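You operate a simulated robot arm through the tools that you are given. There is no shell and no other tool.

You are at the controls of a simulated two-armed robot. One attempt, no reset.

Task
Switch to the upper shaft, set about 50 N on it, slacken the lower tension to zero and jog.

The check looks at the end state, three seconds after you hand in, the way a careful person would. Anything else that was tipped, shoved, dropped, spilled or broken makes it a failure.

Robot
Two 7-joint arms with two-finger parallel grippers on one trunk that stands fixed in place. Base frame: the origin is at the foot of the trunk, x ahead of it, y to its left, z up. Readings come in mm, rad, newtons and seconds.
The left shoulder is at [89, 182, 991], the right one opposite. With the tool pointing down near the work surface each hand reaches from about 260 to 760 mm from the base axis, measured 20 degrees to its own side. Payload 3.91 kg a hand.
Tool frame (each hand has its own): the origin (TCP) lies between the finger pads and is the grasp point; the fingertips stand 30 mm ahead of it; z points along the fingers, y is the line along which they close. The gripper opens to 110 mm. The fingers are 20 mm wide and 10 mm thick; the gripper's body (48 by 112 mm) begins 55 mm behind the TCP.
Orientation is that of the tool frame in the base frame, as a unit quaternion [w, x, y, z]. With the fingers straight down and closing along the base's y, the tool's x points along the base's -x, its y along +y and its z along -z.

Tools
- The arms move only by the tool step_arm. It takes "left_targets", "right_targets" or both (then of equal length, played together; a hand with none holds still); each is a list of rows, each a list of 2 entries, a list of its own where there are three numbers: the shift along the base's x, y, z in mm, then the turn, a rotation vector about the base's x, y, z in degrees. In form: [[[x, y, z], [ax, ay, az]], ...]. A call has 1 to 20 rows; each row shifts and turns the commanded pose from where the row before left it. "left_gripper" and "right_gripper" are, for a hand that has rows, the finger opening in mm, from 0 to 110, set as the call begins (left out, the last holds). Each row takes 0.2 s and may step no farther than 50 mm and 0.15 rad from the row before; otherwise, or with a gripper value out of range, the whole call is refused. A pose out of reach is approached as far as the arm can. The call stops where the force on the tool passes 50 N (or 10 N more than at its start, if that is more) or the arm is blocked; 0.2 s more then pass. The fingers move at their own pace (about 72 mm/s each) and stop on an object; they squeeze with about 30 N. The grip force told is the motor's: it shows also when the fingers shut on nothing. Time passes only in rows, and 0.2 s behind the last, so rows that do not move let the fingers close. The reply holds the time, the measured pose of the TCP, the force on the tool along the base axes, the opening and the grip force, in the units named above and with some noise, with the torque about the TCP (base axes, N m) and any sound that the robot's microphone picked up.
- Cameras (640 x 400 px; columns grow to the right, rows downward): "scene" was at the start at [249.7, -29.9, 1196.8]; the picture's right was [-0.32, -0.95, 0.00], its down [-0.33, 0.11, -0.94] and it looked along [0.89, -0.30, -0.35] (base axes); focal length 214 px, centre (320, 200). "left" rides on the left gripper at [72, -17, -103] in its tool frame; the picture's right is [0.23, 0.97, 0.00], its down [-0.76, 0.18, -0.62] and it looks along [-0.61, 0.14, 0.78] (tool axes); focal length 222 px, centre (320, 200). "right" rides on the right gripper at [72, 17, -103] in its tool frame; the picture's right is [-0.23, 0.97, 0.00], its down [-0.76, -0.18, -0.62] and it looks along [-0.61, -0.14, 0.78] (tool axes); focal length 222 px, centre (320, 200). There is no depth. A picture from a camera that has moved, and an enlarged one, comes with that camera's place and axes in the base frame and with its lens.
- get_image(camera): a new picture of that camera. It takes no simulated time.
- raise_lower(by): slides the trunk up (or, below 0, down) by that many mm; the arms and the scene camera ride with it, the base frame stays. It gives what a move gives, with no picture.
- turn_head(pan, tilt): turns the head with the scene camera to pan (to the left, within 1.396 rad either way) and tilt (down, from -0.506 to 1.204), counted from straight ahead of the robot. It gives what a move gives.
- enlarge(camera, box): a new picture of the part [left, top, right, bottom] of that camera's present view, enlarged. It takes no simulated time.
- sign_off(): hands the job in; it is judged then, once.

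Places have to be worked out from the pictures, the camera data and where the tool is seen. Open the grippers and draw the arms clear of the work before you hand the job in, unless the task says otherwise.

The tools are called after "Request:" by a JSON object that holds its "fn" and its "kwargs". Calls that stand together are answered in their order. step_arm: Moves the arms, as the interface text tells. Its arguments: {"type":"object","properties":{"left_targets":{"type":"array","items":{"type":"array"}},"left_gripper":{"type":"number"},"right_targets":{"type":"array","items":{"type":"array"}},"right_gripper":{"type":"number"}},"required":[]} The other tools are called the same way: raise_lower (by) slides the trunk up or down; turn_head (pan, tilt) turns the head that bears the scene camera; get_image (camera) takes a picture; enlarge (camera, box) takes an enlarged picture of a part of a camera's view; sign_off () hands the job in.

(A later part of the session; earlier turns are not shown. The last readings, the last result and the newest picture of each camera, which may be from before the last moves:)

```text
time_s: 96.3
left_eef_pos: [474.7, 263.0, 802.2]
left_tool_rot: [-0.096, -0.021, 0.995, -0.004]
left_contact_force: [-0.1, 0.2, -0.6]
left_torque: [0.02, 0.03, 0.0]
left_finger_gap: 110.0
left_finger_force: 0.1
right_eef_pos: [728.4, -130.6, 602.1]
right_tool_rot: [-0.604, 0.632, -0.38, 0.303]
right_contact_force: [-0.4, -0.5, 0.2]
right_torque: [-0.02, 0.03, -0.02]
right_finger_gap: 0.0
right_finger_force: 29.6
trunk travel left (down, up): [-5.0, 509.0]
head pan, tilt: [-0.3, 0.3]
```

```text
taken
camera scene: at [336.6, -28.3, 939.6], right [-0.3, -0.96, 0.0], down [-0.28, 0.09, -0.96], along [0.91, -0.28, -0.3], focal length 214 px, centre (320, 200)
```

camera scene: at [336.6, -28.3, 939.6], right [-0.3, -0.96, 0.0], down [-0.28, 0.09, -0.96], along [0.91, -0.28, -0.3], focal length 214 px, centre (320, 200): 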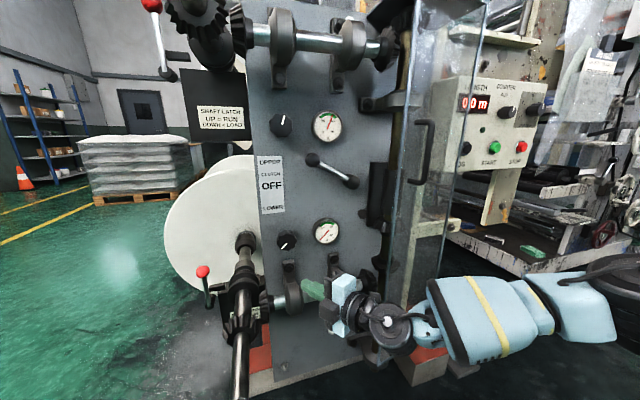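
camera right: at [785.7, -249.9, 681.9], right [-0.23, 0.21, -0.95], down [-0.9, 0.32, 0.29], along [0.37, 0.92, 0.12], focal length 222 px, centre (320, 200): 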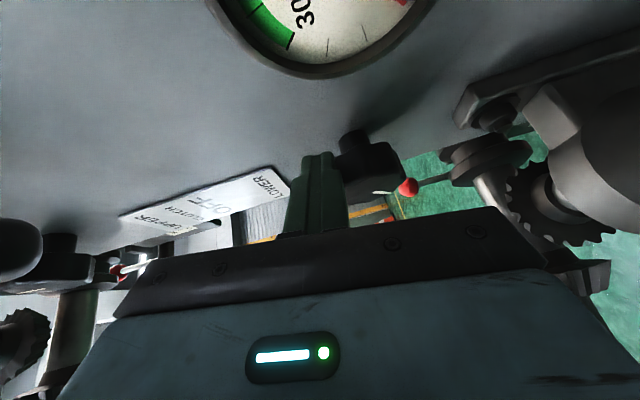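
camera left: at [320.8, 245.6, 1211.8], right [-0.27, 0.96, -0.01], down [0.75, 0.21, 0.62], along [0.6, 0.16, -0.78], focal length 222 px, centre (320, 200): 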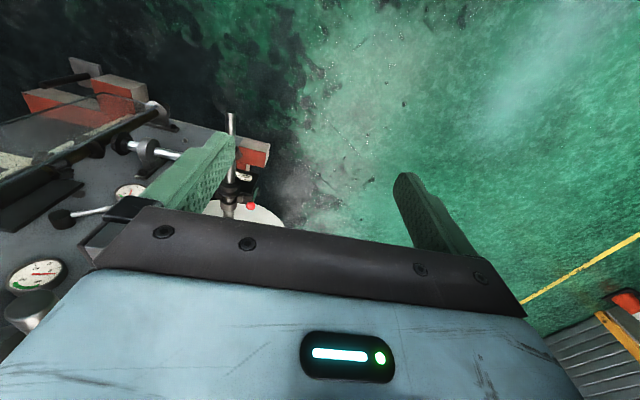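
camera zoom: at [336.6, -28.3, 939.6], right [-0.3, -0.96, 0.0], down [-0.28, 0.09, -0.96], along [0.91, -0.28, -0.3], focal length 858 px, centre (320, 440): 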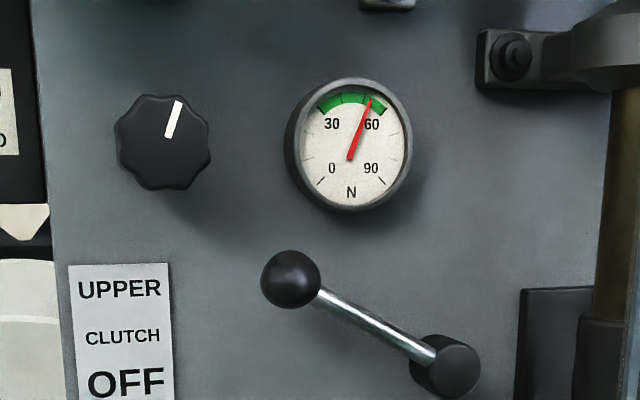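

The lower gauge is at 0 N, the upper is at about 51 N and the clutch is at UPPER. Now for JOG: I'll retract the right hand, swing it around in front of the guard to the right while turning the tool, and line up with the JOG button.

Request:
{"fn": "step_arm", "kwargs": {"right_targets": [[[-42, -5, 10], [0, 0, 0]], [[-42, -5, 10], [0, 0, 0]], [[-42, -5, 10], [0, 0, 0]], [[-42, -5, 10], [0, 0, 0]], [[-3, -40, 20], [0, 0, -8]], [[-3, -40, 20], [0, 0, -8]], [[-3, -40, 20], [0, 0, -8]], [[-3, -40, 20], [0, 0, -8]], [[-3, -40, 20], [0, 0, -8]], [[-3, -40, 20], [0, 0, -8]], [[0, -40, 30], [0, 0, 0]], [[0, -40, 30], [0, 0, 0]], [[0, -40, 30], [0, 0, 0]], [[0, -40, 30], [0, 0, 0]], [[0, -30, 20], [0, 0, 0]], [[0, 0, 0], [0, 0, 0]]]}}

Request:
{"fn": "get_image", "kwargs": {"camera": "scene"}}

Request:
{"fn": "get_image", "kwargs": {"camera": "right"}}

```text
time_s: 99.7
left_eef_pos: [474.8, 263.3, 800.8]
left_tool_rot: [-0.097, -0.021, 0.995, -0.004]
left_contact_force: [-0.4, 0.5, -0.4]
left_torque: [0.0, -0.01, 0.02]
left_finger_gap: 110.0
left_finger_force: 0.0
right_eef_pos: [586.2, -585.4, 895.4]
right_tool_rot: [0.428, -0.424, 0.604, -0.522]
right_contact_force: [-0.3, 0.6, 0.0]
right_torque: [-0.02, 0.03, 0.01]
right_finger_gap: 0.0
right_finger_force: 30.1
right hand out of reach, approached as far as the arm can: row 5, 6, 7, 8
trunk travel left (down, up): [-5.0, 509.0]
head pan, tilt: [-0.3, 0.3]
```

```text
taken
camera scene: at [336.6, -28.3, 939.7], right [-0.3, -0.96, 0.0], down [-0.28, 0.09, -0.96], along [0.91, -0.28, -0.3], focal length 214 px, centre (320, 200)
```

scene: 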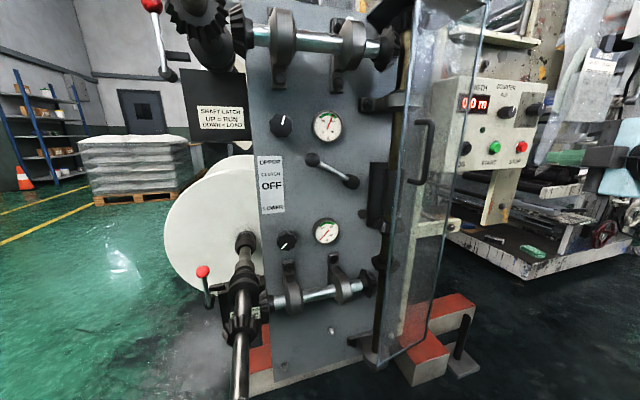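

```text
taken
camera right: at [465.7, -626.6, 882.0], right [0.0, 0.31, -0.95], down [-0.38, 0.88, 0.29], along [0.93, 0.36, 0.12], focal length 222 px, centre (320, 200)
```

right: 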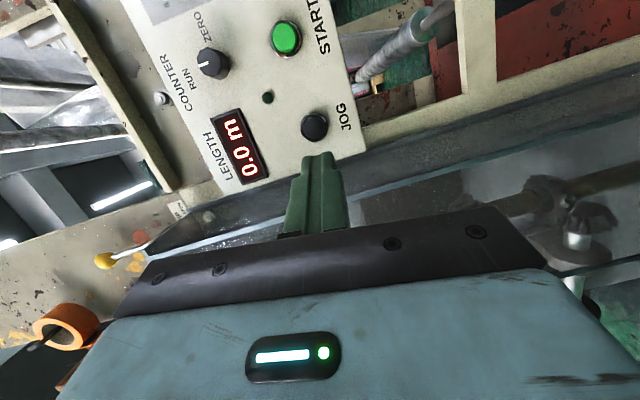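

I have a good view: the counter knob points to RUN and JOG is at about (806, -606, 900). I'll look at the nip lever and then advance to just in front of JOG.

Request:
{"fn": "enlarge", "kwargs": {"camera": "right", "box": [60, 180, 260, 305]}}

Request:
{"fn": "step_arm", "kwargs": {"right_targets": [[[40, -3, 2], [0, 0, 0]], [[40, -3, 2], [0, 0, 0]], [[40, -3, 2], [0, 0, 0]], [[35, -3, 1], [0, 0, 0]], [[15, -1, 1], [0, 0, 0]], [[0, 0, 0], [0, 0, 0]]]}}

Request:
{"fn": "get_image", "kwargs": {"camera": "right"}}

Request:
{"fn": "enlarge", "kwargs": {"camera": "scene", "box": [400, 60, 560, 160]}}

```text
3.20 times, centred on (160, 242) of right
camera zoom: at [465.7, -626.6, 882.0], right [0.0, 0.31, -0.95], down [-0.38, 0.88, 0.29], along [0.93, 0.36, 0.12], focal length 711 px, centre (832, 64)
```

zoom: 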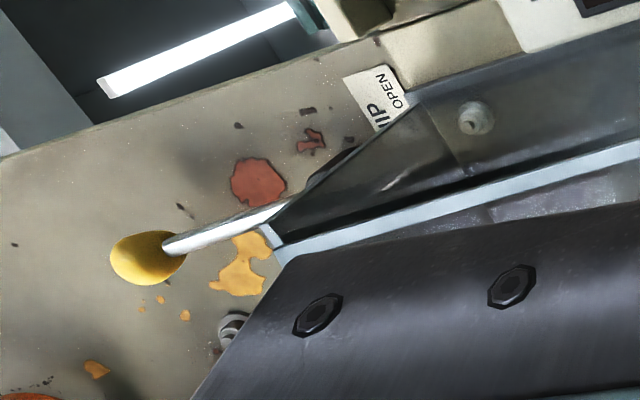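

```text
time_s: 101.1
left_eef_pos: [475.1, 263.9, 801.7]
left_tool_rot: [-0.097, -0.021, 0.995, -0.005]
left_contact_force: [0.0, 0.4, 0.8]
left_torque: [0.02, -0.02, -0.03]
left_finger_gap: 110.1
left_finger_force: 0.1
right_eef_pos: [758.1, -598.9, 898.3]
right_tool_rot: [0.428, -0.423, 0.605, -0.522]
right_contact_force: [0.0, -0.6, 0.1]
right_torque: [0.02, 0.02, -0.03]
right_finger_gap: 0.0
right_finger_force: 30.4
trunk travel left (down, up): [-5.0, 509.0]
head pan, tilt: [-0.3, 0.3]
```

```text
taken
camera right: at [637.3, -639.8, 886.3], right [0.0, 0.31, -0.95], down [-0.38, 0.88, 0.29], along [0.93, 0.36, 0.12], focal length 222 px, centre (320, 200)
```

right: 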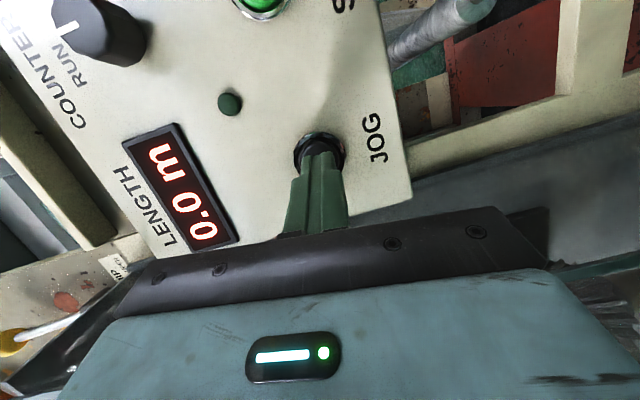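

```text
4.00 times, centred on (480, 110) of scene
camera zoom: at [336.6, -28.1, 939.7], right [-0.3, -0.96, 0.0], down [-0.28, 0.09, -0.96], along [0.91, -0.28, -0.3], focal length 858 px, centre (-320, 560)
```

zoom: 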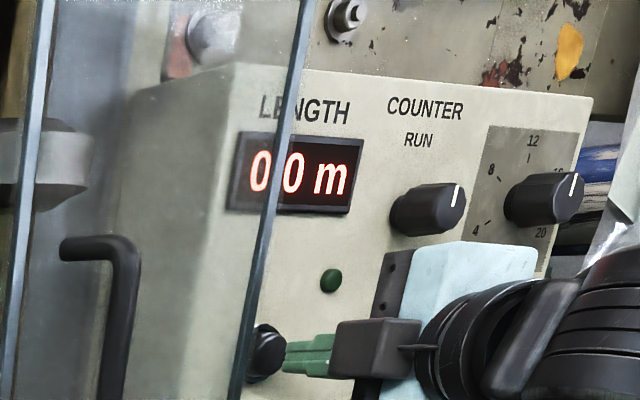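

The fingertip is right in front of JOG. I'll press gently forward in small steps and watch the force.

Request:
{"fn": "step_arm", "kwargs": {"right_targets": [[[6, 0, 0], [0, 0, 0]], [[5, 0, 0], [0, 0, 0]], [[4, 0, 0], [0, 0, 0]], [[3, 0, 0], [0, 0, 0]]]}}

Request:
{"fn": "enlarge", "kwargs": {"camera": "scene", "box": [400, 60, 560, 160]}}

Request:
{"fn": "get_image", "kwargs": {"camera": "right"}}

```text
time_s: 102.1
left_eef_pos: [474.9, 263.8, 801.4]
left_tool_rot: [-0.097, -0.021, 0.995, -0.004]
left_contact_force: [-0.2, -0.1, -0.3]
left_torque: [-0.01, 0.01, -0.02]
left_finger_gap: 110.1
left_finger_force: 0.0
right_eef_pos: [774.2, -599.8, 898.5]
right_tool_rot: [0.427, -0.423, 0.604, -0.523]
right_contact_force: [-3.6, -0.8, 0.1]
right_torque: [-0.01, -0.03, -0.01]
right_finger_gap: 0.0
right_finger_force: 29.6
trunk travel left (down, up): [-5.0, 509.0]
head pan, tilt: [-0.3, 0.3]
heard: click
```

```text
4.00 times, centred on (480, 110) of scene
camera zoom: at [336.2, -28.2, 939.8], right [-0.3, -0.96, 0.0], down [-0.28, 0.09, -0.96], along [0.91, -0.28, -0.3], focal length 858 px, centre (-320, 560)
```

zoom: 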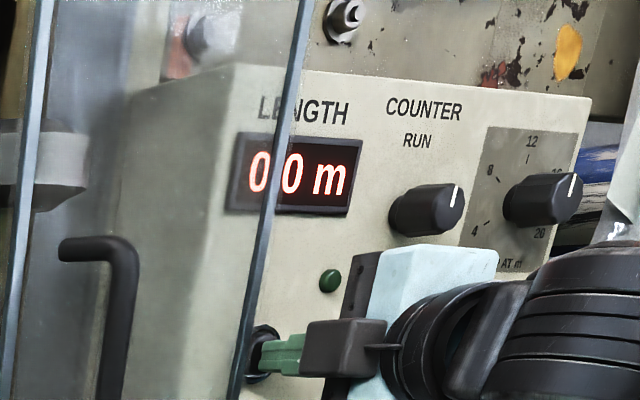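

```text
taken
camera right: at [653.8, -639.2, 886.0], right [0.0, 0.31, -0.95], down [-0.38, 0.88, 0.29], along [0.93, 0.36, 0.12], focal length 222 px, centre (320, 200)
```

right: 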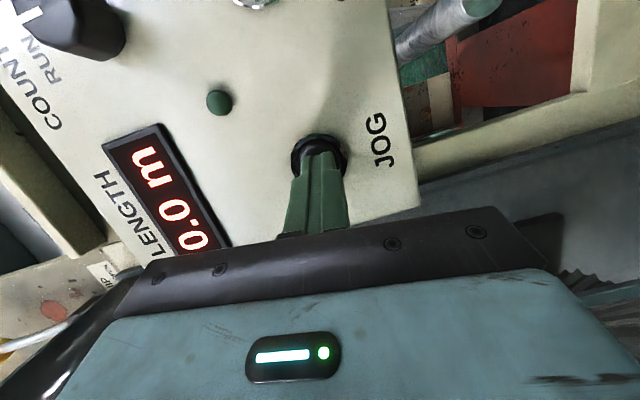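

A click was heard, so the button is pressed. I'll hold it for a moment and watch the counter.

Request:
{"fn": "step_arm", "kwargs": {"right_targets": [[[1, 0, 0], [0, 0, 0]], [[0, 0, 0], [0, 0, 0]], [[0, 0, 0], [0, 0, 0]], [[0, 0, 0], [0, 0, 0]], [[0, 0, 0], [0, 0, 0]]]}}

Request:
{"fn": "get_image", "kwargs": {"camera": "scene"}}

Request:
{"fn": "enlarge", "kwargs": {"camera": "scene", "box": [400, 60, 560, 160]}}

```text
time_s: 103.3
left_eef_pos: [474.6, 263.3, 801.5]
left_tool_rot: [-0.097, -0.02, 0.995, -0.004]
left_contact_force: [0.7, 0.9, -0.1]
left_torque: [0.0, -0.02, 0.0]
left_finger_gap: 109.8
left_finger_force: 0.0
right_eef_pos: [775.2, -598.1, 898.5]
right_tool_rot: [0.428, -0.424, 0.604, -0.522]
right_contact_force: [-4.8, -0.5, -0.6]
right_torque: [0.01, 0.01, -0.04]
right_finger_gap: 0.0
right_finger_force: 30.0
trunk travel left (down, up): [-5.0, 509.0]
head pan, tilt: [-0.3, 0.3]
```

```text
taken
camera scene: at [336.3, -28.3, 939.8], right [-0.3, -0.96, 0.0], down [-0.28, 0.09, -0.96], along [0.91, -0.28, -0.3], focal length 214 px, centre (320, 200)
```

scene: 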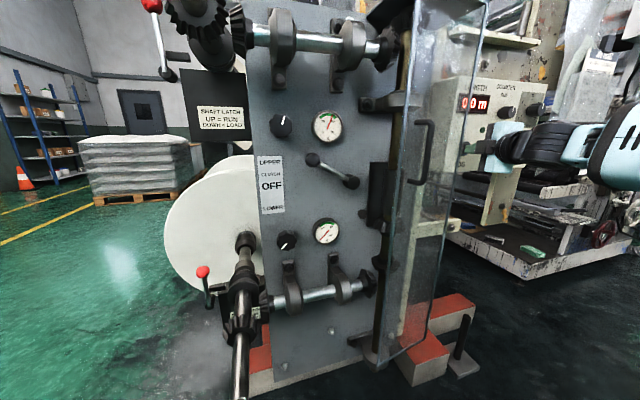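

```text
4.00 times, centred on (480, 110) of scene
camera zoom: at [336.3, -28.3, 939.8], right [-0.3, -0.96, 0.0], down [-0.28, 0.09, -0.96], along [0.91, -0.28, -0.3], focal length 858 px, centre (-320, 560)
```

zoom: 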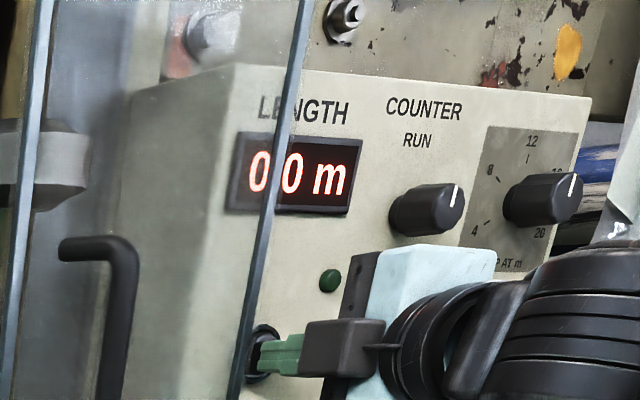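

There's been no motion after the click. I'll press a little deeper in case it's only partly down, and compare the gears.

Request:
{"fn": "step_arm", "kwargs": {"right_targets": [[[3, 0, 0], [0, 0, 0]], [[2, 0, 0], [0, 0, 0]], [[0, 0, 0], [0, 0, 0]], [[0, 0, 0], [0, 0, 0]], [[0, 0, 0], [0, 0, 0]]]}}

Request:
{"fn": "enlarge", "kwargs": {"camera": "scene", "box": [140, 0, 420, 175]}}

Request:
{"fn": "get_image", "kwargs": {"camera": "right"}}

```text
time_s: 104.5
left_eef_pos: [473.3, 264.8, 801.7]
left_tool_rot: [-0.096, -0.021, 0.995, -0.006]
left_contact_force: [-0.3, 1.1, -0.7]
left_torque: [-0.01, -0.01, -0.02]
left_finger_gap: 110.1
left_finger_force: 0.1
right_eef_pos: [777.0, -599.0, 899.9]
right_tool_rot: [0.428, -0.424, 0.604, -0.522]
right_contact_force: [-28.6, 6.9, -9.8]
right_torque: [0.02, 0.31, 0.24]
right_finger_gap: 0.1
right_finger_force: 29.8
trunk travel left (down, up): [-5.0, 509.0]
head pan, tilt: [-0.3, 0.3]
```

```text
2.29 times, centred on (280, 88) of scene
camera zoom: at [335.0, -28.2, 940.3], right [-0.3, -0.96, 0.0], down [-0.28, 0.09, -0.96], along [0.91, -0.28, -0.29], focal length 490 px, centre (411, 457)
```

zoom: 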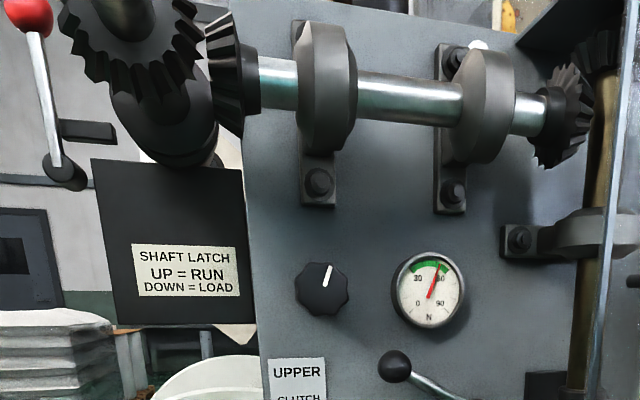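

```text
taken
camera right: at [657.9, -639.4, 886.8], right [0.0, 0.31, -0.95], down [-0.38, 0.88, 0.29], along [0.93, 0.36, 0.12], focal length 222 px, centre (320, 200)
```

right: 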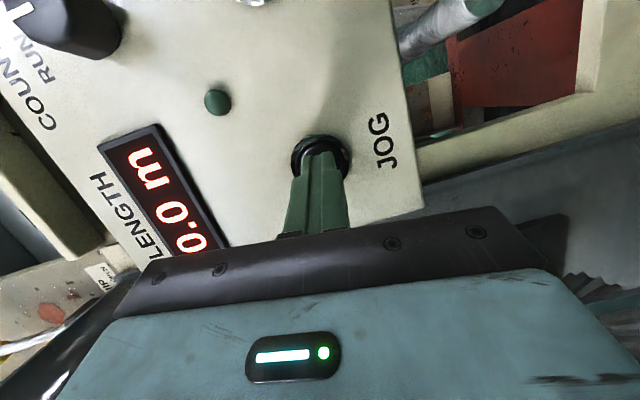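

The button is fully pressed but nothing moves. Before releasing, I'll hold two more seconds and compare the gears closely.

Request:
{"fn": "step_arm", "kwargs": {"right_targets": [[[0, 0, 0], [0, 0, 0]], [[0, 0, 0], [0, 0, 0]], [[0, 0, 0], [0, 0, 0]], [[0, 0, 0], [0, 0, 0]], [[0, 0, 0], [0, 0, 0]], [[0, 0, 0], [0, 0, 0]], [[0, 0, 0], [0, 0, 0]], [[0, 0, 0], [0, 0, 0]], [[0, 0, 0], [0, 0, 0]], [[0, 0, 0], [0, 0, 0]]]}}

Request:
{"fn": "enlarge", "kwargs": {"camera": "scene", "box": [140, 0, 420, 175]}}

Request:
{"fn": "enlarge", "kwargs": {"camera": "scene", "box": [340, 0, 500, 100]}}

Request:
{"fn": "enlarge", "kwargs": {"camera": "scene", "box": [340, 280, 500, 400]}}

```text
time_s: 106.7
left_eef_pos: [472.6, 263.5, 803.0]
left_tool_rot: [-0.096, -0.021, 0.995, -0.005]
left_contact_force: [-0.6, 0.3, 0.8]
left_torque: [0.0, 0.01, 0.02]
left_finger_gap: 110.1
left_finger_force: 0.0
right_eef_pos: [778.3, -598.8, 901.3]
right_tool_rot: [0.429, -0.423, 0.604, -0.522]
right_contact_force: [-26.5, 1.5, -5.7]
right_torque: [-0.02, 0.17, 0.09]
right_finger_gap: 0.1
right_finger_force: 29.9
trunk travel left (down, up): [-5.0, 509.0]
head pan, tilt: [-0.3, 0.3]
```

```text
2.29 times, centred on (280, 88) of scene
camera zoom: at [334.8, -28.4, 940.4], right [-0.3, -0.96, 0.0], down [-0.28, 0.09, -0.96], along [0.91, -0.28, -0.29], focal length 490 px, centre (411, 457)
```

zoom: 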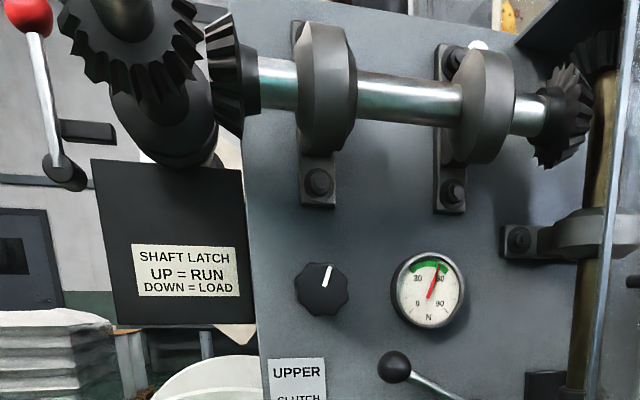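

```text
4.00 times, centred on (420, 50) of scene
camera zoom: at [334.8, -28.4, 940.4], right [-0.3, -0.96, 0.0], down [-0.28, 0.09, -0.96], along [0.91, -0.28, -0.29], focal length 858 px, centre (-80, 800)
```

zoom: 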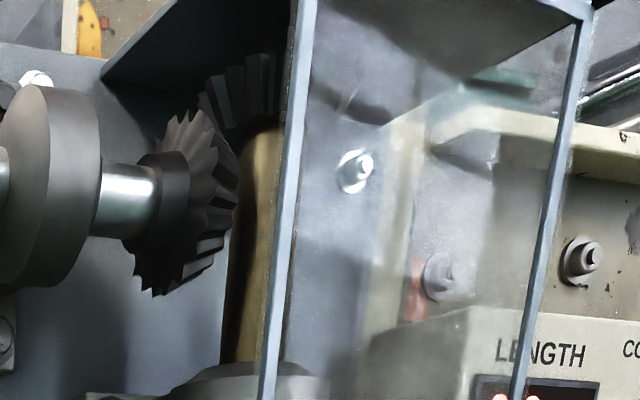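

```text
3.33 times, centred on (420, 340) of scene
camera zoom: at [334.8, -28.4, 940.4], right [-0.3, -0.96, 0.0], down [-0.28, 0.09, -0.96], along [0.91, -0.28, -0.29], focal length 715 px, centre (-13, -267)
```

zoom: 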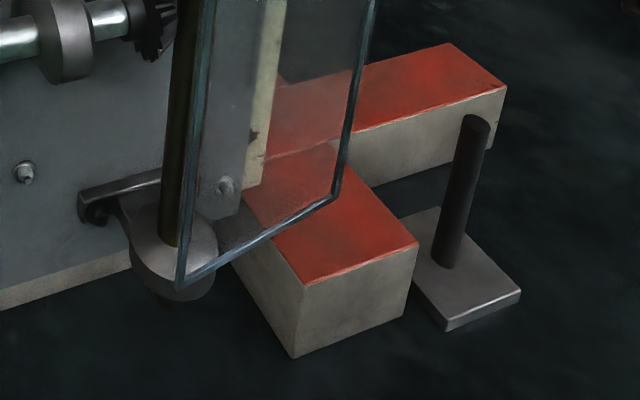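

Something is interlocked: full press, a click, no movement and no motor sound. I'll release JOG, back off, and turn the hand camera to inspect the guard and nip.

Request:
{"fn": "step_arm", "kwargs": {"right_targets": [[[-10, 1, 0], [0, 0, 0]], [[-35, 3, 0], [0, 0, 0]], [[-40, 3, 0], [0, 0, 0]], [[-40, 0, 0], [0, 0, 0]], [[-30, 0, 0], [0, 0, 8]], [[-10, 0, 0], [0, 0, 8]], [[0, 0, 0], [0, 0, 8]], [[0, 0, 0], [0, 0, 0]]]}}

Request:
{"fn": "get_image", "kwargs": {"camera": "right"}}

Request:
{"fn": "enlarge", "kwargs": {"camera": "scene", "box": [400, 60, 560, 160]}}

```text
time_s: 108.5
left_eef_pos: [473.8, 262.9, 800.4]
left_tool_rot: [-0.096, -0.021, 0.995, -0.005]
left_contact_force: [-1.4, -0.5, 0.3]
left_torque: [0.0, 0.0, -0.01]
left_finger_gap: 110.0
left_finger_force: 0.0
right_eef_pos: [614.2, -591.2, 901.3]
right_tool_rot: [-0.527, 0.539, -0.503, 0.421]
right_contact_force: [0.3, 0.1, 0.4]
right_torque: [0.0, -0.04, 0.04]
right_finger_gap: 0.2
right_finger_force: 29.5
trunk travel left (down, up): [-5.0, 509.0]
head pan, tilt: [-0.3, 0.3]
```

```text
taken
camera right: at [520.9, -676.4, 887.2], right [-0.13, 0.28, -0.95], down [-0.7, 0.65, 0.29], along [0.7, 0.7, 0.12], focal length 222 px, centre (320, 200)
```

right: 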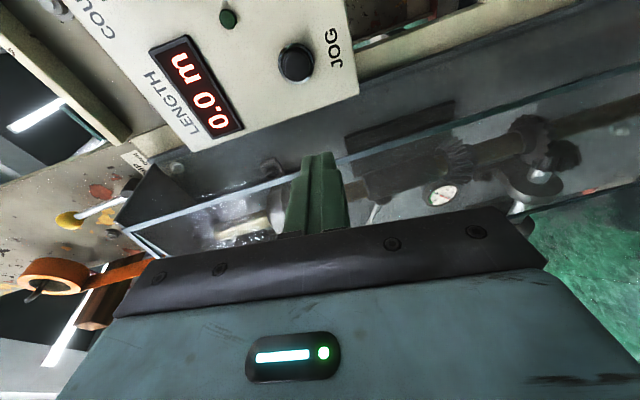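

```text
4.00 times, centred on (480, 110) of scene
camera zoom: at [336.6, -28.3, 939.7], right [-0.3, -0.96, 0.0], down [-0.28, 0.09, -0.96], along [0.91, -0.28, -0.3], focal length 858 px, centre (-320, 560)
```

zoom: 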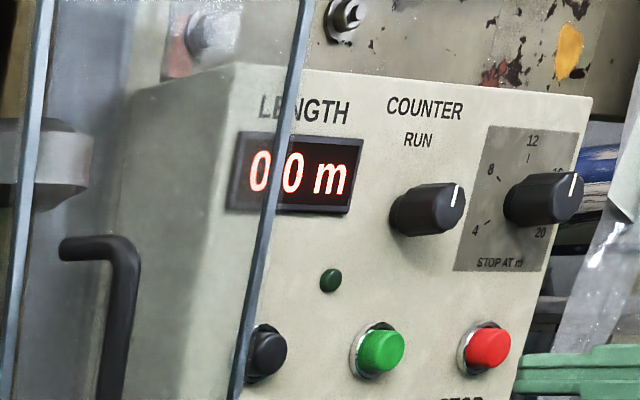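

Request:
{"fn": "enlarge", "kwargs": {"camera": "right", "box": [100, 90, 340, 240]}}

Request:
{"fn": "enlarge", "kwargs": {"camera": "right", "box": [320, 50, 640, 250]}}

```text
2.67 times, centred on (220, 165) of right
camera zoom: at [520.9, -676.4, 887.2], right [-0.13, 0.28, -0.95], down [-0.7, 0.65, 0.29], along [0.7, 0.7, 0.12], focal length 592 px, centre (587, 293)
```

zoom: 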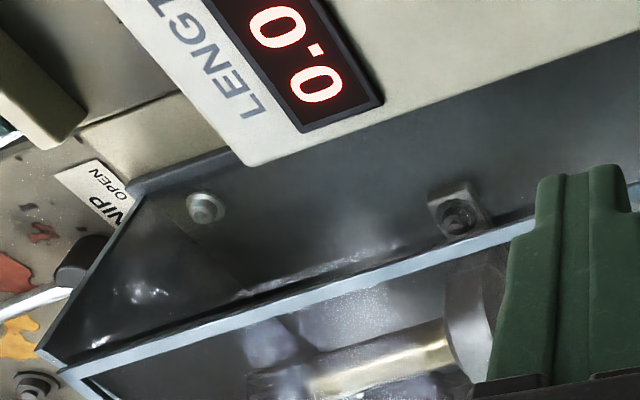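

```text
2.00 times, centred on (480, 150) of right
camera zoom: at [520.9, -676.4, 887.2], right [-0.13, 0.28, -0.95], down [-0.7, 0.65, 0.29], along [0.7, 0.7, 0.12], focal length 444 px, centre (0, 300)
```

zoom: 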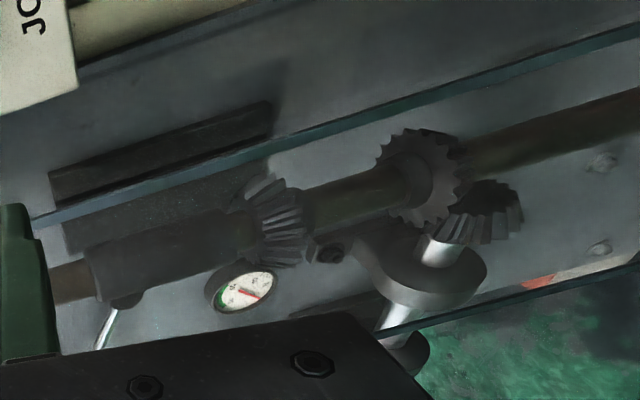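

The panel and lamp show no change. I'll raise the trunk to look down on the guard top, the latches and the nip from above.

Request:
{"fn": "raise_lower", "kwargs": {"by": 400}}

Request:
{"fn": "turn_head", "kwargs": {"pan": -0.4, "tilt": 0.4}}

Request:
{"fn": "get_image", "kwargs": {"camera": "scene"}}

Request:
{"fn": "get_image", "kwargs": {"camera": "right"}}

```text
time_s: 112.3
left_eef_pos: [474.8, 263.1, 1202.3]
left_tool_rot: [-0.097, -0.021, 0.995, -0.004]
left_contact_force: [-0.1, -0.2, 0.5]
left_torque: [0.0, 0.02, 0.0]
left_finger_gap: 110.2
left_finger_force: 0.0
right_eef_pos: [614.3, -591.6, 1299.5]
right_tool_rot: [-0.527, 0.54, -0.503, 0.421]
right_contact_force: [0.1, -0.3, -0.3]
right_torque: [-0.02, 0.01, 0.04]
right_finger_gap: 0.0
right_finger_force: 29.4
trunk travel left (down, up): [-405.0, 109.0]
head pan, tilt: [-0.3, 0.3]
```

```text
time_s: 113.0
left_eef_pos: [475.3, 263.3, 1200.5]
left_tool_rot: [-0.097, -0.021, 0.995, -0.005]
left_contact_force: [0.6, 0.0, -1.3]
left_torque: [-0.02, -0.01, 0.02]
left_finger_gap: 110.1
left_finger_force: 0.0
right_eef_pos: [614.5, -592.3, 1299.9]
right_tool_rot: [-0.527, 0.54, -0.503, 0.421]
right_contact_force: [0.5, 0.9, -0.3]
right_torque: [0.02, -0.02, -0.01]
right_finger_gap: 0.0
right_finger_force: 30.4
trunk travel left (down, up): [-405.0, 109.0]
head pan, tilt: [-0.4, 0.4]
```

```text
taken
camera scene: at [199.4, -36.6, 1353.7], right [-0.39, -0.92, 0.0], down [-0.36, 0.15, -0.92], along [0.85, -0.36, -0.39], focal length 214 px, centre (320, 200)
```

scene: 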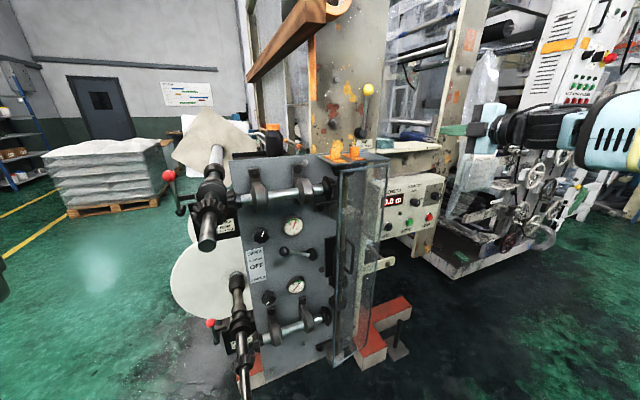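

```text
taken
camera right: at [520.7, -677.9, 1287.1], right [-0.13, 0.28, -0.95], down [-0.7, 0.65, 0.29], along [0.7, 0.7, 0.12], focal length 222 px, centre (320, 200)
```

right: 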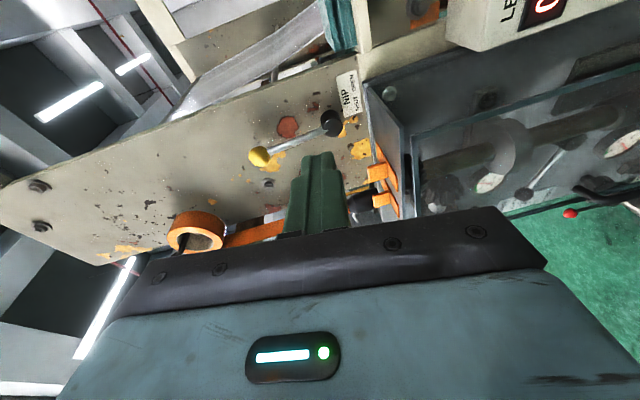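

Request:
{"fn": "enlarge", "kwargs": {"camera": "scene", "box": [280, 130, 440, 230]}}

Request:
{"fn": "enlarge", "kwargs": {"camera": "scene", "box": [150, 140, 310, 240]}}

Request:
{"fn": "enlarge", "kwargs": {"camera": "scene", "box": [170, 240, 410, 390]}}

Request:
{"fn": "enlarge", "kwargs": {"camera": "right", "box": [220, 60, 460, 210]}}

Request:
{"fn": "enlarge", "kwargs": {"camera": "scene", "box": [540, 20, 640, 110]}}

```text
4.00 times, centred on (360, 180) of scene
camera zoom: at [199.4, -36.6, 1353.7], right [-0.39, -0.92, 0.0], down [-0.36, 0.15, -0.92], along [0.85, -0.36, -0.39], focal length 858 px, centre (160, 280)
```

zoom: 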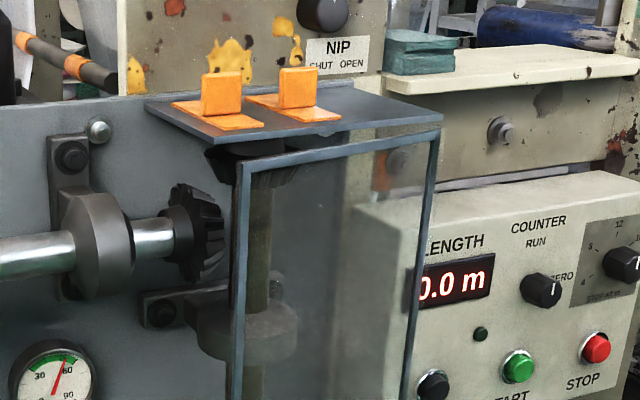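

```text
4.00 times, centred on (230, 190) of scene
camera zoom: at [199.4, -36.6, 1353.7], right [-0.39, -0.92, 0.0], down [-0.36, 0.15, -0.92], along [0.85, -0.36, -0.39], focal length 858 px, centre (680, 240)
```

zoom: 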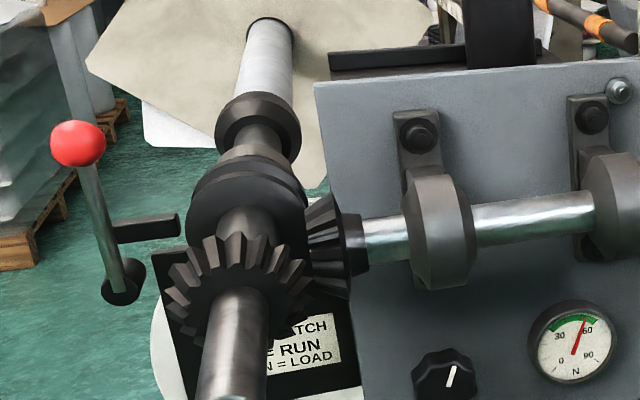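

```text
2.67 times, centred on (290, 315) of scene
camera zoom: at [199.4, -36.6, 1353.7], right [-0.39, -0.92, 0.0], down [-0.36, 0.15, -0.92], along [0.85, -0.36, -0.39], focal length 572 px, centre (400, -107)
```

zoom: 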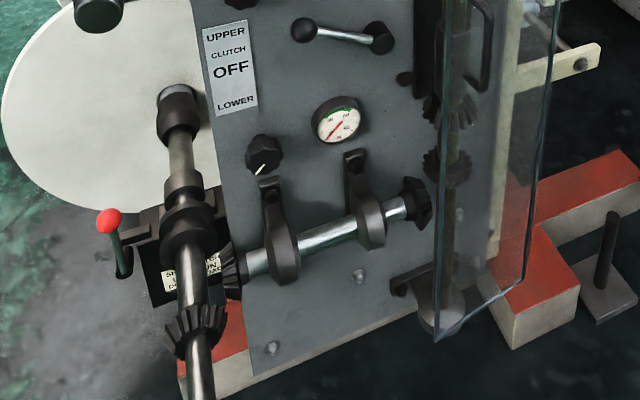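

```text
2.67 times, centred on (340, 135) of right
camera zoom: at [520.7, -677.9, 1287.1], right [-0.13, 0.28, -0.95], down [-0.7, 0.65, 0.29], along [0.7, 0.7, 0.12], focal length 592 px, centre (267, 373)
```

zoom: 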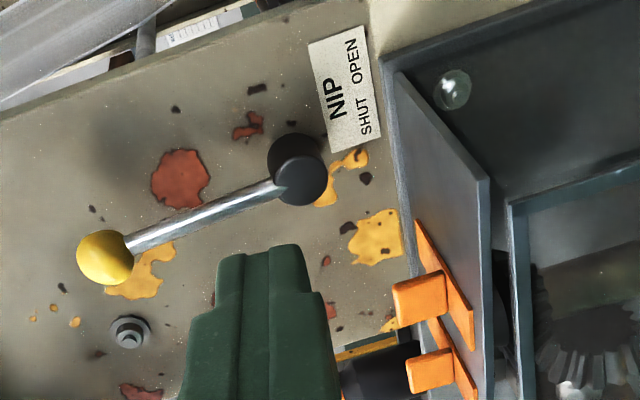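

```text
4.44 times, centred on (590, 65) of scene
camera zoom: at [199.4, -36.6, 1353.7], right [-0.39, -0.92, 0.0], down [-0.36, 0.15, -0.92], along [0.85, -0.36, -0.39], focal length 953 px, centre (-880, 800)
```

zoom: 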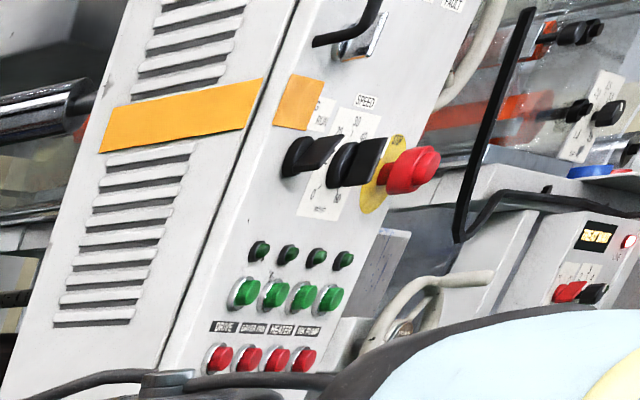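

I'll look closer at the drive train behind the guard, where the clutch sleeve should have moved up.

Request:
{"fn": "enlarge", "kwargs": {"camera": "scene", "box": [300, 200, 420, 275]}}

Request:
{"fn": "enlarge", "kwargs": {"camera": "scene", "box": [300, 270, 420, 370]}}

Request:
{"fn": "enlarge", "kwargs": {"camera": "right", "box": [380, 60, 640, 230]}}

```text
5.33 times, centred on (360, 238) of scene
camera zoom: at [199.4, -36.6, 1353.7], right [-0.39, -0.92, 0.0], down [-0.36, 0.15, -0.92], along [0.85, -0.36, -0.39], focal length 1144 px, centre (107, 0)
```

zoom: 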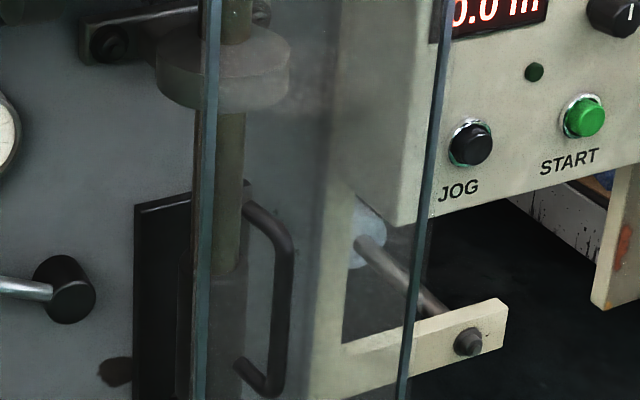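

```text
4.00 times, centred on (360, 320) of scene
camera zoom: at [199.4, -36.6, 1353.7], right [-0.39, -0.92, 0.0], down [-0.36, 0.15, -0.92], along [0.85, -0.36, -0.39], focal length 858 px, centre (160, -280)
```

zoom: 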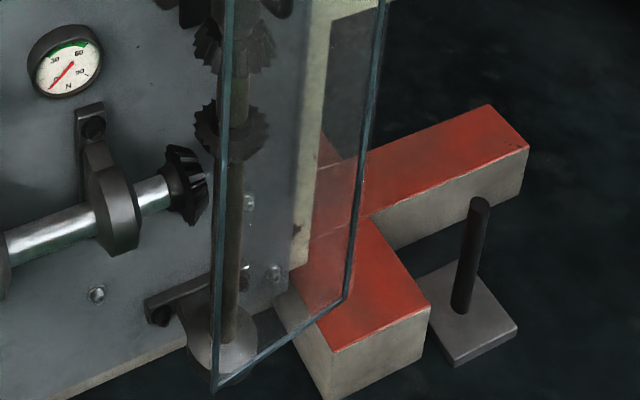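

```text
2.35 times, centred on (510, 145) of right
camera zoom: at [520.7, -677.9, 1287.1], right [-0.13, 0.28, -0.95], down [-0.7, 0.65, 0.29], along [0.7, 0.7, 0.12], focal length 523 px, centre (-127, 329)
```

zoom: 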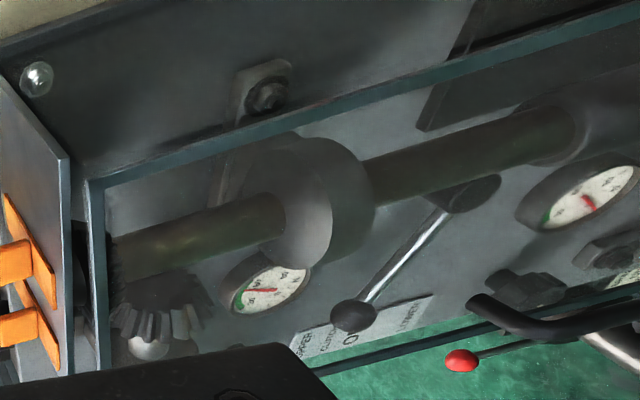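

Comparing views, the guard's left edge now sits about 20 mm nearer the robot than at the start. The gears that were behind the pane are now visible beside it. My earlier brush with its handle pulled it ajar, which would trip the interlock. I'll lower the trunk and gently push it shut.

Request:
{"fn": "raise_lower", "kwargs": {"by": -400}}

Request:
{"fn": "turn_head", "kwargs": {"pan": -0.3, "tilt": 0.3}}

Request:
{"fn": "enlarge", "kwargs": {"camera": "scene", "box": [240, 200, 400, 300]}}

Request:
{"fn": "enlarge", "kwargs": {"camera": "scene", "box": [340, 90, 500, 190]}}

```text
time_s: 116.8
left_eef_pos: [474.5, 263.5, 801.9]
left_tool_rot: [-0.096, -0.02, 0.995, -0.004]
left_contact_force: [0.9, 0.0, 0.0]
left_torque: [0.03, -0.01, 0.0]
left_finger_gap: 110.2
left_finger_force: 0.0
right_eef_pos: [614.4, -591.6, 900.3]
right_tool_rot: [-0.528, 0.539, -0.503, 0.422]
right_contact_force: [0.4, 0.2, -0.2]
right_torque: [-0.01, 0.01, 0.0]
right_finger_gap: 0.0
right_finger_force: 29.7
trunk travel left (down, up): [-5.0, 509.0]
head pan, tilt: [-0.4, 0.4]
```

```text
time_s: 117.5
left_eef_pos: [473.7, 263.0, 801.2]
left_tool_rot: [-0.097, -0.02, 0.995, -0.004]
left_contact_force: [-0.1, 0.3, 0.2]
left_torque: [-0.03, 0.02, -0.02]
left_finger_gap: 109.9
left_finger_force: 0.1
right_eef_pos: [614.4, -591.4, 899.9]
right_tool_rot: [-0.527, 0.54, -0.503, 0.421]
right_contact_force: [0.6, 0.6, -0.6]
right_torque: [-0.03, -0.02, 0.0]
right_finger_gap: 0.0
right_finger_force: 30.0
trunk travel left (down, up): [-5.0, 509.0]
head pan, tilt: [-0.3, 0.3]
```

```text
4.00 times, centred on (320, 250) of scene
camera zoom: at [336.6, -28.2, 939.6], right [-0.3, -0.96, 0.0], down [-0.28, 0.09, -0.96], along [0.91, -0.28, -0.3], focal length 858 px, centre (320, 0)
```

zoom: 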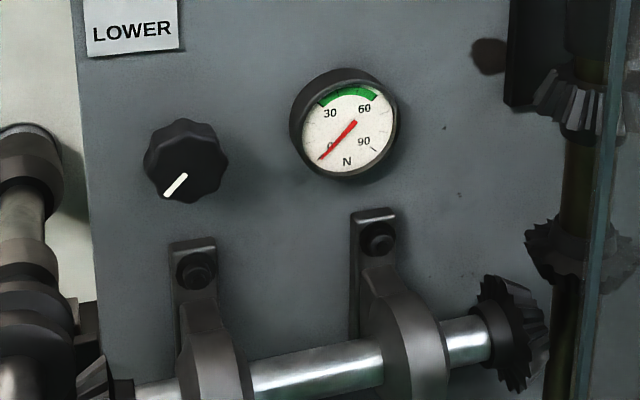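

```text
4.00 times, centred on (420, 140) of scene
camera zoom: at [336.6, -28.2, 939.6], right [-0.3, -0.96, 0.0], down [-0.28, 0.09, -0.96], along [0.91, -0.28, -0.3], focal length 858 px, centre (-80, 440)
```

zoom: 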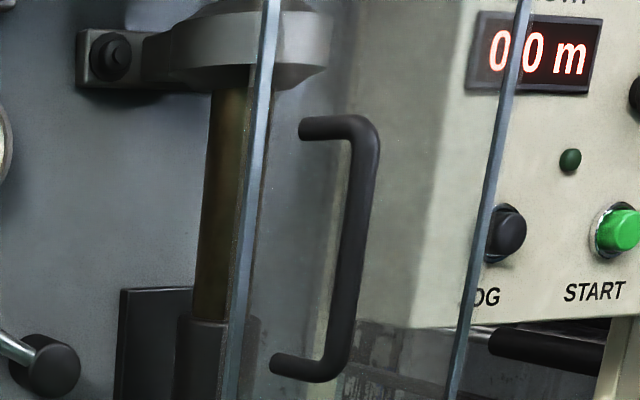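

Confirmed: the pane's left edge stands proud of where it was. I'll bring the closed fingertips in front of the guard's left edge, below the handle.

Request:
{"fn": "step_arm", "kwargs": {"right_targets": [[[-20, 20, -5], [0, 0, 0]], [[-5, 38, -18], [0, 0, 0]], [[-5, 40, -18], [0, 0, 0]], [[0, 40, -18], [0, 0, 0]], [[0, 40, -18], [0, 0, 0]], [[0, 40, -18], [0, 0, 0]], [[0, 38, -18], [0, 0, 0]], [[30, 0, 0], [0, 0, 0]], [[20, 0, 0], [0, 0, 0]], [[0, 0, 0], [0, 0, 0]]]}}

Request:
{"fn": "get_image", "kwargs": {"camera": "scene"}}

Request:
{"fn": "get_image", "kwargs": {"camera": "right"}}

```text
time_s: 119.7
left_eef_pos: [474.5, 263.9, 801.9]
left_tool_rot: [-0.097, -0.022, 0.995, -0.004]
left_contact_force: [-0.1, -0.3, -0.4]
left_torque: [0.0, 0.0, -0.05]
left_finger_gap: 110.3
left_finger_force: 0.0
right_eef_pos: [636.8, -335.9, 784.6]
right_tool_rot: [-0.527, 0.54, -0.502, 0.422]
right_contact_force: [-0.2, 0.2, 0.2]
right_torque: [0.04, 0.04, 0.02]
right_finger_gap: 0.0
right_finger_force: 30.1
trunk travel left (down, up): [-5.0, 509.0]
head pan, tilt: [-0.3, 0.3]
```

```text
taken
camera scene: at [336.7, -28.1, 939.6], right [-0.3, -0.96, 0.0], down [-0.28, 0.09, -0.96], along [0.91, -0.28, -0.3], focal length 214 px, centre (320, 200)
```

scene: 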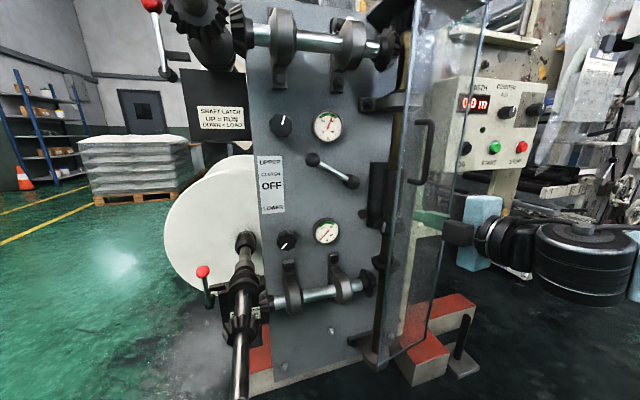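

```text
taken
camera right: at [542.4, -421.3, 772.2], right [-0.13, 0.28, -0.95], down [-0.7, 0.65, 0.29], along [0.7, 0.7, 0.12], focal length 222 px, centre (320, 200)
```

right: 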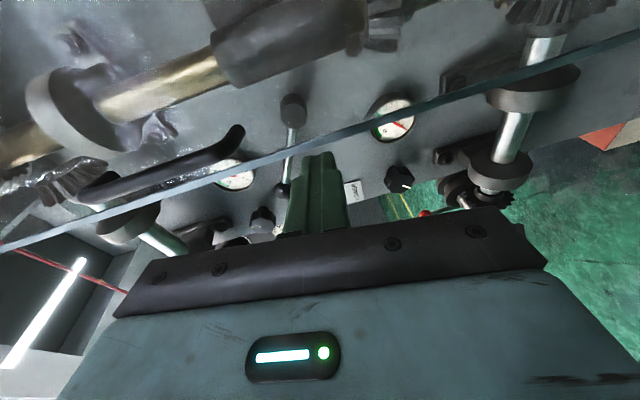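

The fingertip is about 45 mm in front of the pane, just inside its left edge. I'll push forward slowly until the guard comes home.

Request:
{"fn": "step_arm", "kwargs": {"right_targets": [[[15, 0, 0], [0, 0, 0]], [[12, 0, 0], [0, 0, 0]], [[8, 0, 0], [0, 0, 0]], [[6, 0, 0], [0, 0, 0]], [[6, 0, 0], [0, 0, 0]], [[5, 0, 0], [0, 0, 0]], [[5, 0, 0], [0, 0, 0]]]}}

Request:
{"fn": "enlarge", "kwargs": {"camera": "scene", "box": [340, 90, 500, 190]}}

Request:
{"fn": "get_image", "kwargs": {"camera": "right"}}

```text
time_s: 121.3
left_eef_pos: [474.4, 264.0, 801.2]
left_tool_rot: [-0.096, -0.021, 0.995, -0.004]
left_contact_force: [-0.6, 0.9, 0.0]
left_torque: [0.01, 0.0, 0.01]
left_finger_gap: 110.1
left_finger_force: 0.0
right_eef_pos: [691.5, -336.9, 786.0]
right_tool_rot: [-0.527, 0.541, -0.503, 0.42]
right_contact_force: [-0.2, 0.6, -0.7]
right_torque: [-0.02, 0.02, 0.0]
right_finger_gap: 0.0
right_finger_force: 29.9
trunk travel left (down, up): [-5.0, 509.0]
head pan, tilt: [-0.3, 0.3]
```

```text
4.00 times, centred on (420, 140) of scene
camera zoom: at [336.6, -28.2, 939.7], right [-0.3, -0.96, 0.0], down [-0.28, 0.09, -0.96], along [0.91, -0.28, -0.3], focal length 858 px, centre (-80, 440)
```

zoom: 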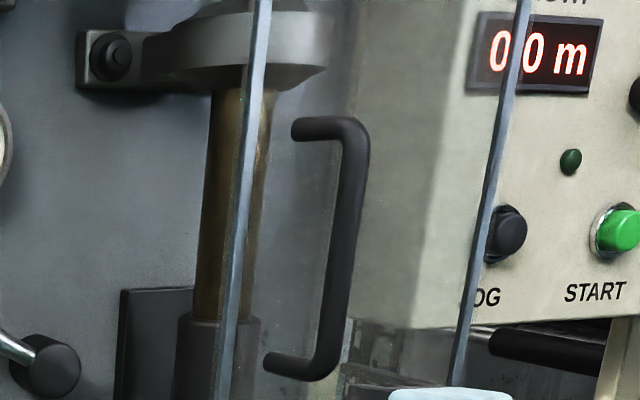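

```text
taken
camera right: at [597.5, -422.0, 772.8], right [-0.13, 0.29, -0.95], down [-0.7, 0.65, 0.29], along [0.7, 0.7, 0.12], focal length 222 px, centre (320, 200)
```

right: 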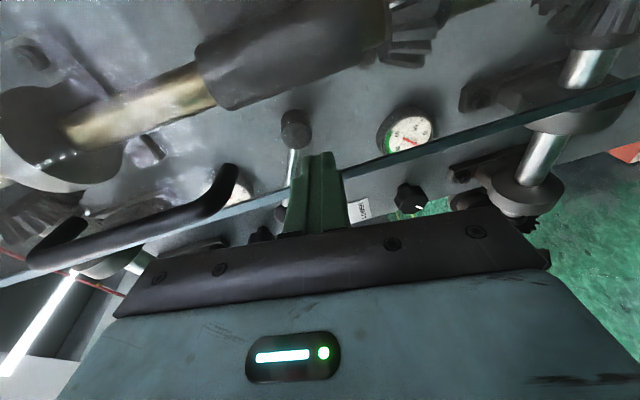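

The guard is moving freely toward closed. I'll keep pushing in small steps until it meets its stop.

Request:
{"fn": "step_arm", "kwargs": {"right_targets": [[[5, 0, 0], [0, 0, 0]], [[5, 0, 0], [0, 0, 0]], [[5, 0, 0], [0, 0, 0]], [[4, 0, 0], [0, 0, 0]]]}}

Request:
{"fn": "enlarge", "kwargs": {"camera": "scene", "box": [340, 90, 500, 190]}}

```text
time_s: 122.3
left_eef_pos: [474.2, 262.7, 801.3]
left_tool_rot: [-0.097, -0.021, 0.995, -0.005]
left_contact_force: [-0.8, 0.3, -0.9]
left_torque: [0.01, -0.02, 0.04]
left_finger_gap: 110.0
left_finger_force: 0.1
right_eef_pos: [709.4, -337.1, 787.1]
right_tool_rot: [-0.527, 0.54, -0.503, 0.421]
right_contact_force: [0.5, 0.6, -0.3]
right_torque: [-0.01, 0.0, 0.01]
right_finger_gap: 0.2
right_finger_force: 29.6
trunk travel left (down, up): [-5.0, 509.0]
head pan, tilt: [-0.3, 0.3]
```

```text
4.00 times, centred on (420, 140) of scene
camera zoom: at [336.6, -28.2, 939.7], right [-0.3, -0.96, 0.0], down [-0.28, 0.09, -0.96], along [0.91, -0.28, -0.3], focal length 858 px, centre (-80, 440)
```

zoom: 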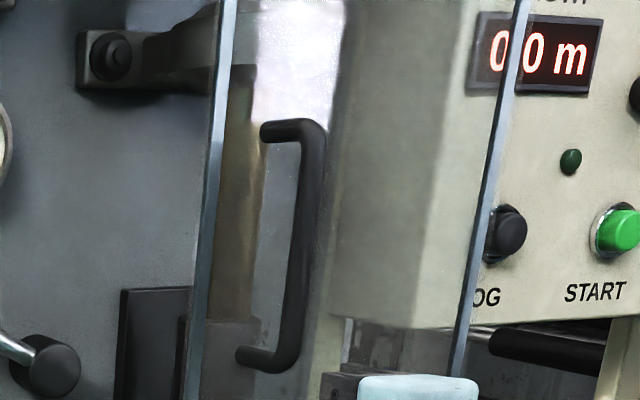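

Request:
{"fn": "step_arm", "kwargs": {"right_targets": [[[3, 0, 0], [0, 0, 0]], [[3, 0, 0], [0, 0, 0]], [[3, 0, 0], [0, 0, 0]], [[2, 0, 0], [0, 0, 0]]]}}

Request:
{"fn": "enlarge", "kwargs": {"camera": "scene", "box": [340, 90, 500, 190]}}

Request:
{"fn": "enlarge", "kwargs": {"camera": "scene", "box": [240, 200, 400, 300]}}

```text
time_s: 123.1
left_eef_pos: [471.4, 263.3, 804.0]
left_tool_rot: [-0.095, -0.022, 0.995, -0.004]
left_contact_force: [0.0, -0.8, -0.1]
left_torque: [0.01, -0.03, -0.01]
left_finger_gap: 110.2
left_finger_force: 0.1
right_eef_pos: [713.4, -336.3, 788.3]
right_tool_rot: [-0.529, 0.539, -0.503, 0.42]
right_contact_force: [-39.4, -8.5, 2.7]
right_torque: [0.03, -0.34, -0.46]
right_finger_gap: 0.2
right_finger_force: 30.0
trunk travel left (down, up): [-5.0, 509.0]
head pan, tilt: [-0.3, 0.3]
stopped in row 4 (right hand): the force on the tool passed its limit at 58 N (the readings are from after the stop); the commanded pose is now the measured one
```

```text
4.00 times, centred on (420, 140) of scene
camera zoom: at [333.3, -28.8, 940.9], right [-0.3, -0.96, 0.0], down [-0.28, 0.09, -0.96], along [0.91, -0.28, -0.29], focal length 858 px, centre (-80, 440)
```

zoom: 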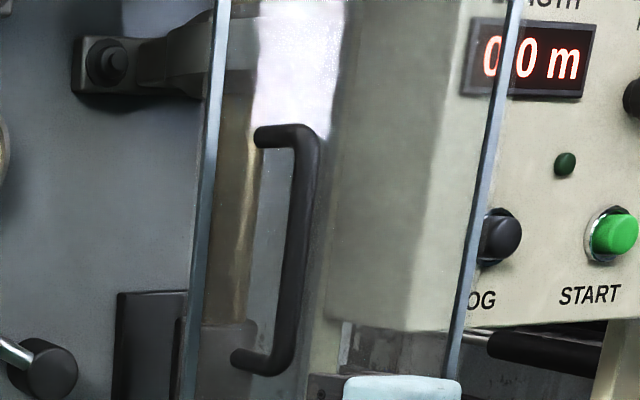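

```text
4.00 times, centred on (320, 250) of scene
camera zoom: at [333.3, -28.8, 940.9], right [-0.3, -0.96, 0.0], down [-0.28, 0.09, -0.96], along [0.91, -0.28, -0.29], focal length 858 px, centre (320, 0)
```

zoom: 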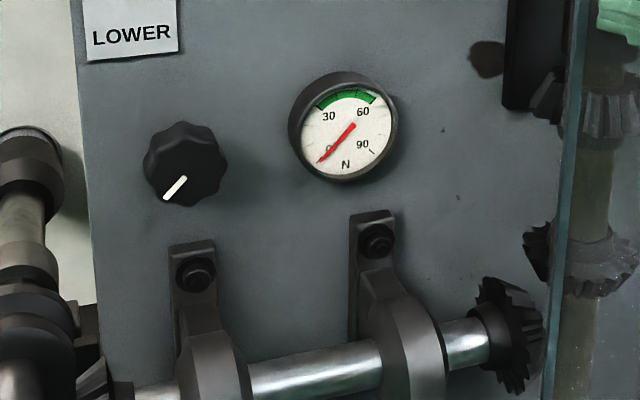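

The guard hit its stop and its left edge is back where it was originally. I'll back straight off, swing clear of the handle to the right, and return to JOG.

Request:
{"fn": "step_arm", "kwargs": {"right_targets": [[[-10, 0, 0], [0, 0, 0]], [[-35, 0, 0], [0, 0, 0]], [[-40, 0, 0], [0, 0, 0]], [[-40, 0, 0], [0, 0, 0]], [[0, -38, 15], [0, 0, 0]], [[0, -38, 16], [0, 0, 0]], [[0, -38, 16], [0, 0, 0]], [[0, -38, 16], [0, 0, -8]], [[0, -38, 16], [0, 0, -8]], [[0, -38, 16], [0, 0, -8]], [[0, -35, 16], [0, 0, 0]], [[0, 0, 0], [0, 0, 0]]]}}

Request:
{"fn": "get_image", "kwargs": {"camera": "scene"}}

Request:
{"fn": "get_image", "kwargs": {"camera": "right"}}

```text
time_s: 125.7
left_eef_pos: [475.2, 262.7, 801.5]
left_tool_rot: [-0.097, -0.021, 0.995, -0.005]
left_contact_force: [-0.4, 0.3, 0.1]
left_torque: [0.02, 0.0, 0.02]
left_finger_gap: 109.8
left_finger_force: 0.1
right_eef_pos: [589.2, -600.2, 896.1]
right_tool_rot: [0.428, -0.423, 0.606, -0.52]
right_contact_force: [-0.4, 0.3, -0.2]
right_torque: [0.0, 0.0, -0.01]
right_finger_gap: 0.0
right_finger_force: 30.2
trunk travel left (down, up): [-5.0, 509.0]
head pan, tilt: [-0.3, 0.3]
```

```text
taken
camera scene: at [336.6, -28.4, 939.7], right [-0.3, -0.96, 0.0], down [-0.28, 0.09, -0.96], along [0.91, -0.28, -0.3], focal length 214 px, centre (320, 200)
```

scene: 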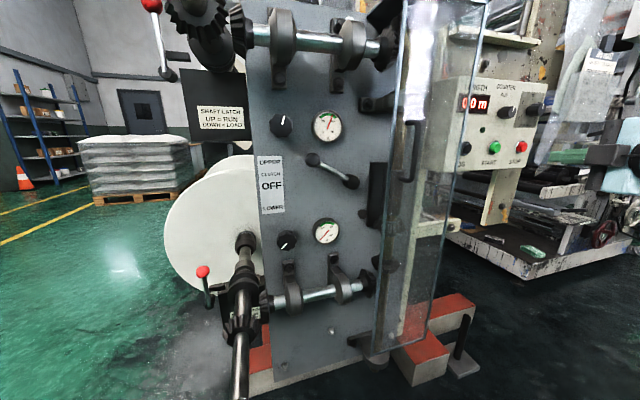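

```text
taken
camera right: at [469.3, -641.1, 883.3], right [-0.01, 0.32, -0.95], down [-0.38, 0.88, 0.29], along [0.93, 0.36, 0.11], focal length 222 px, centre (320, 200)
```

right: 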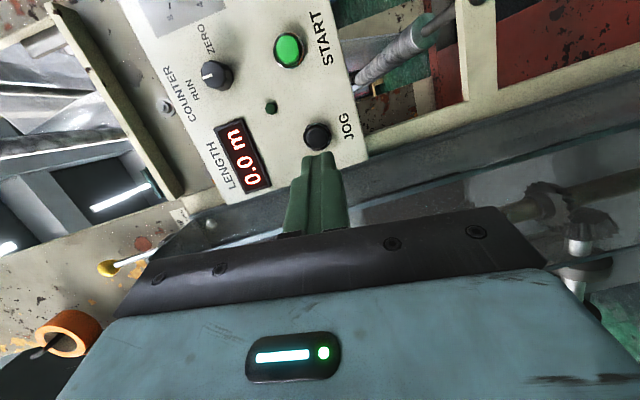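

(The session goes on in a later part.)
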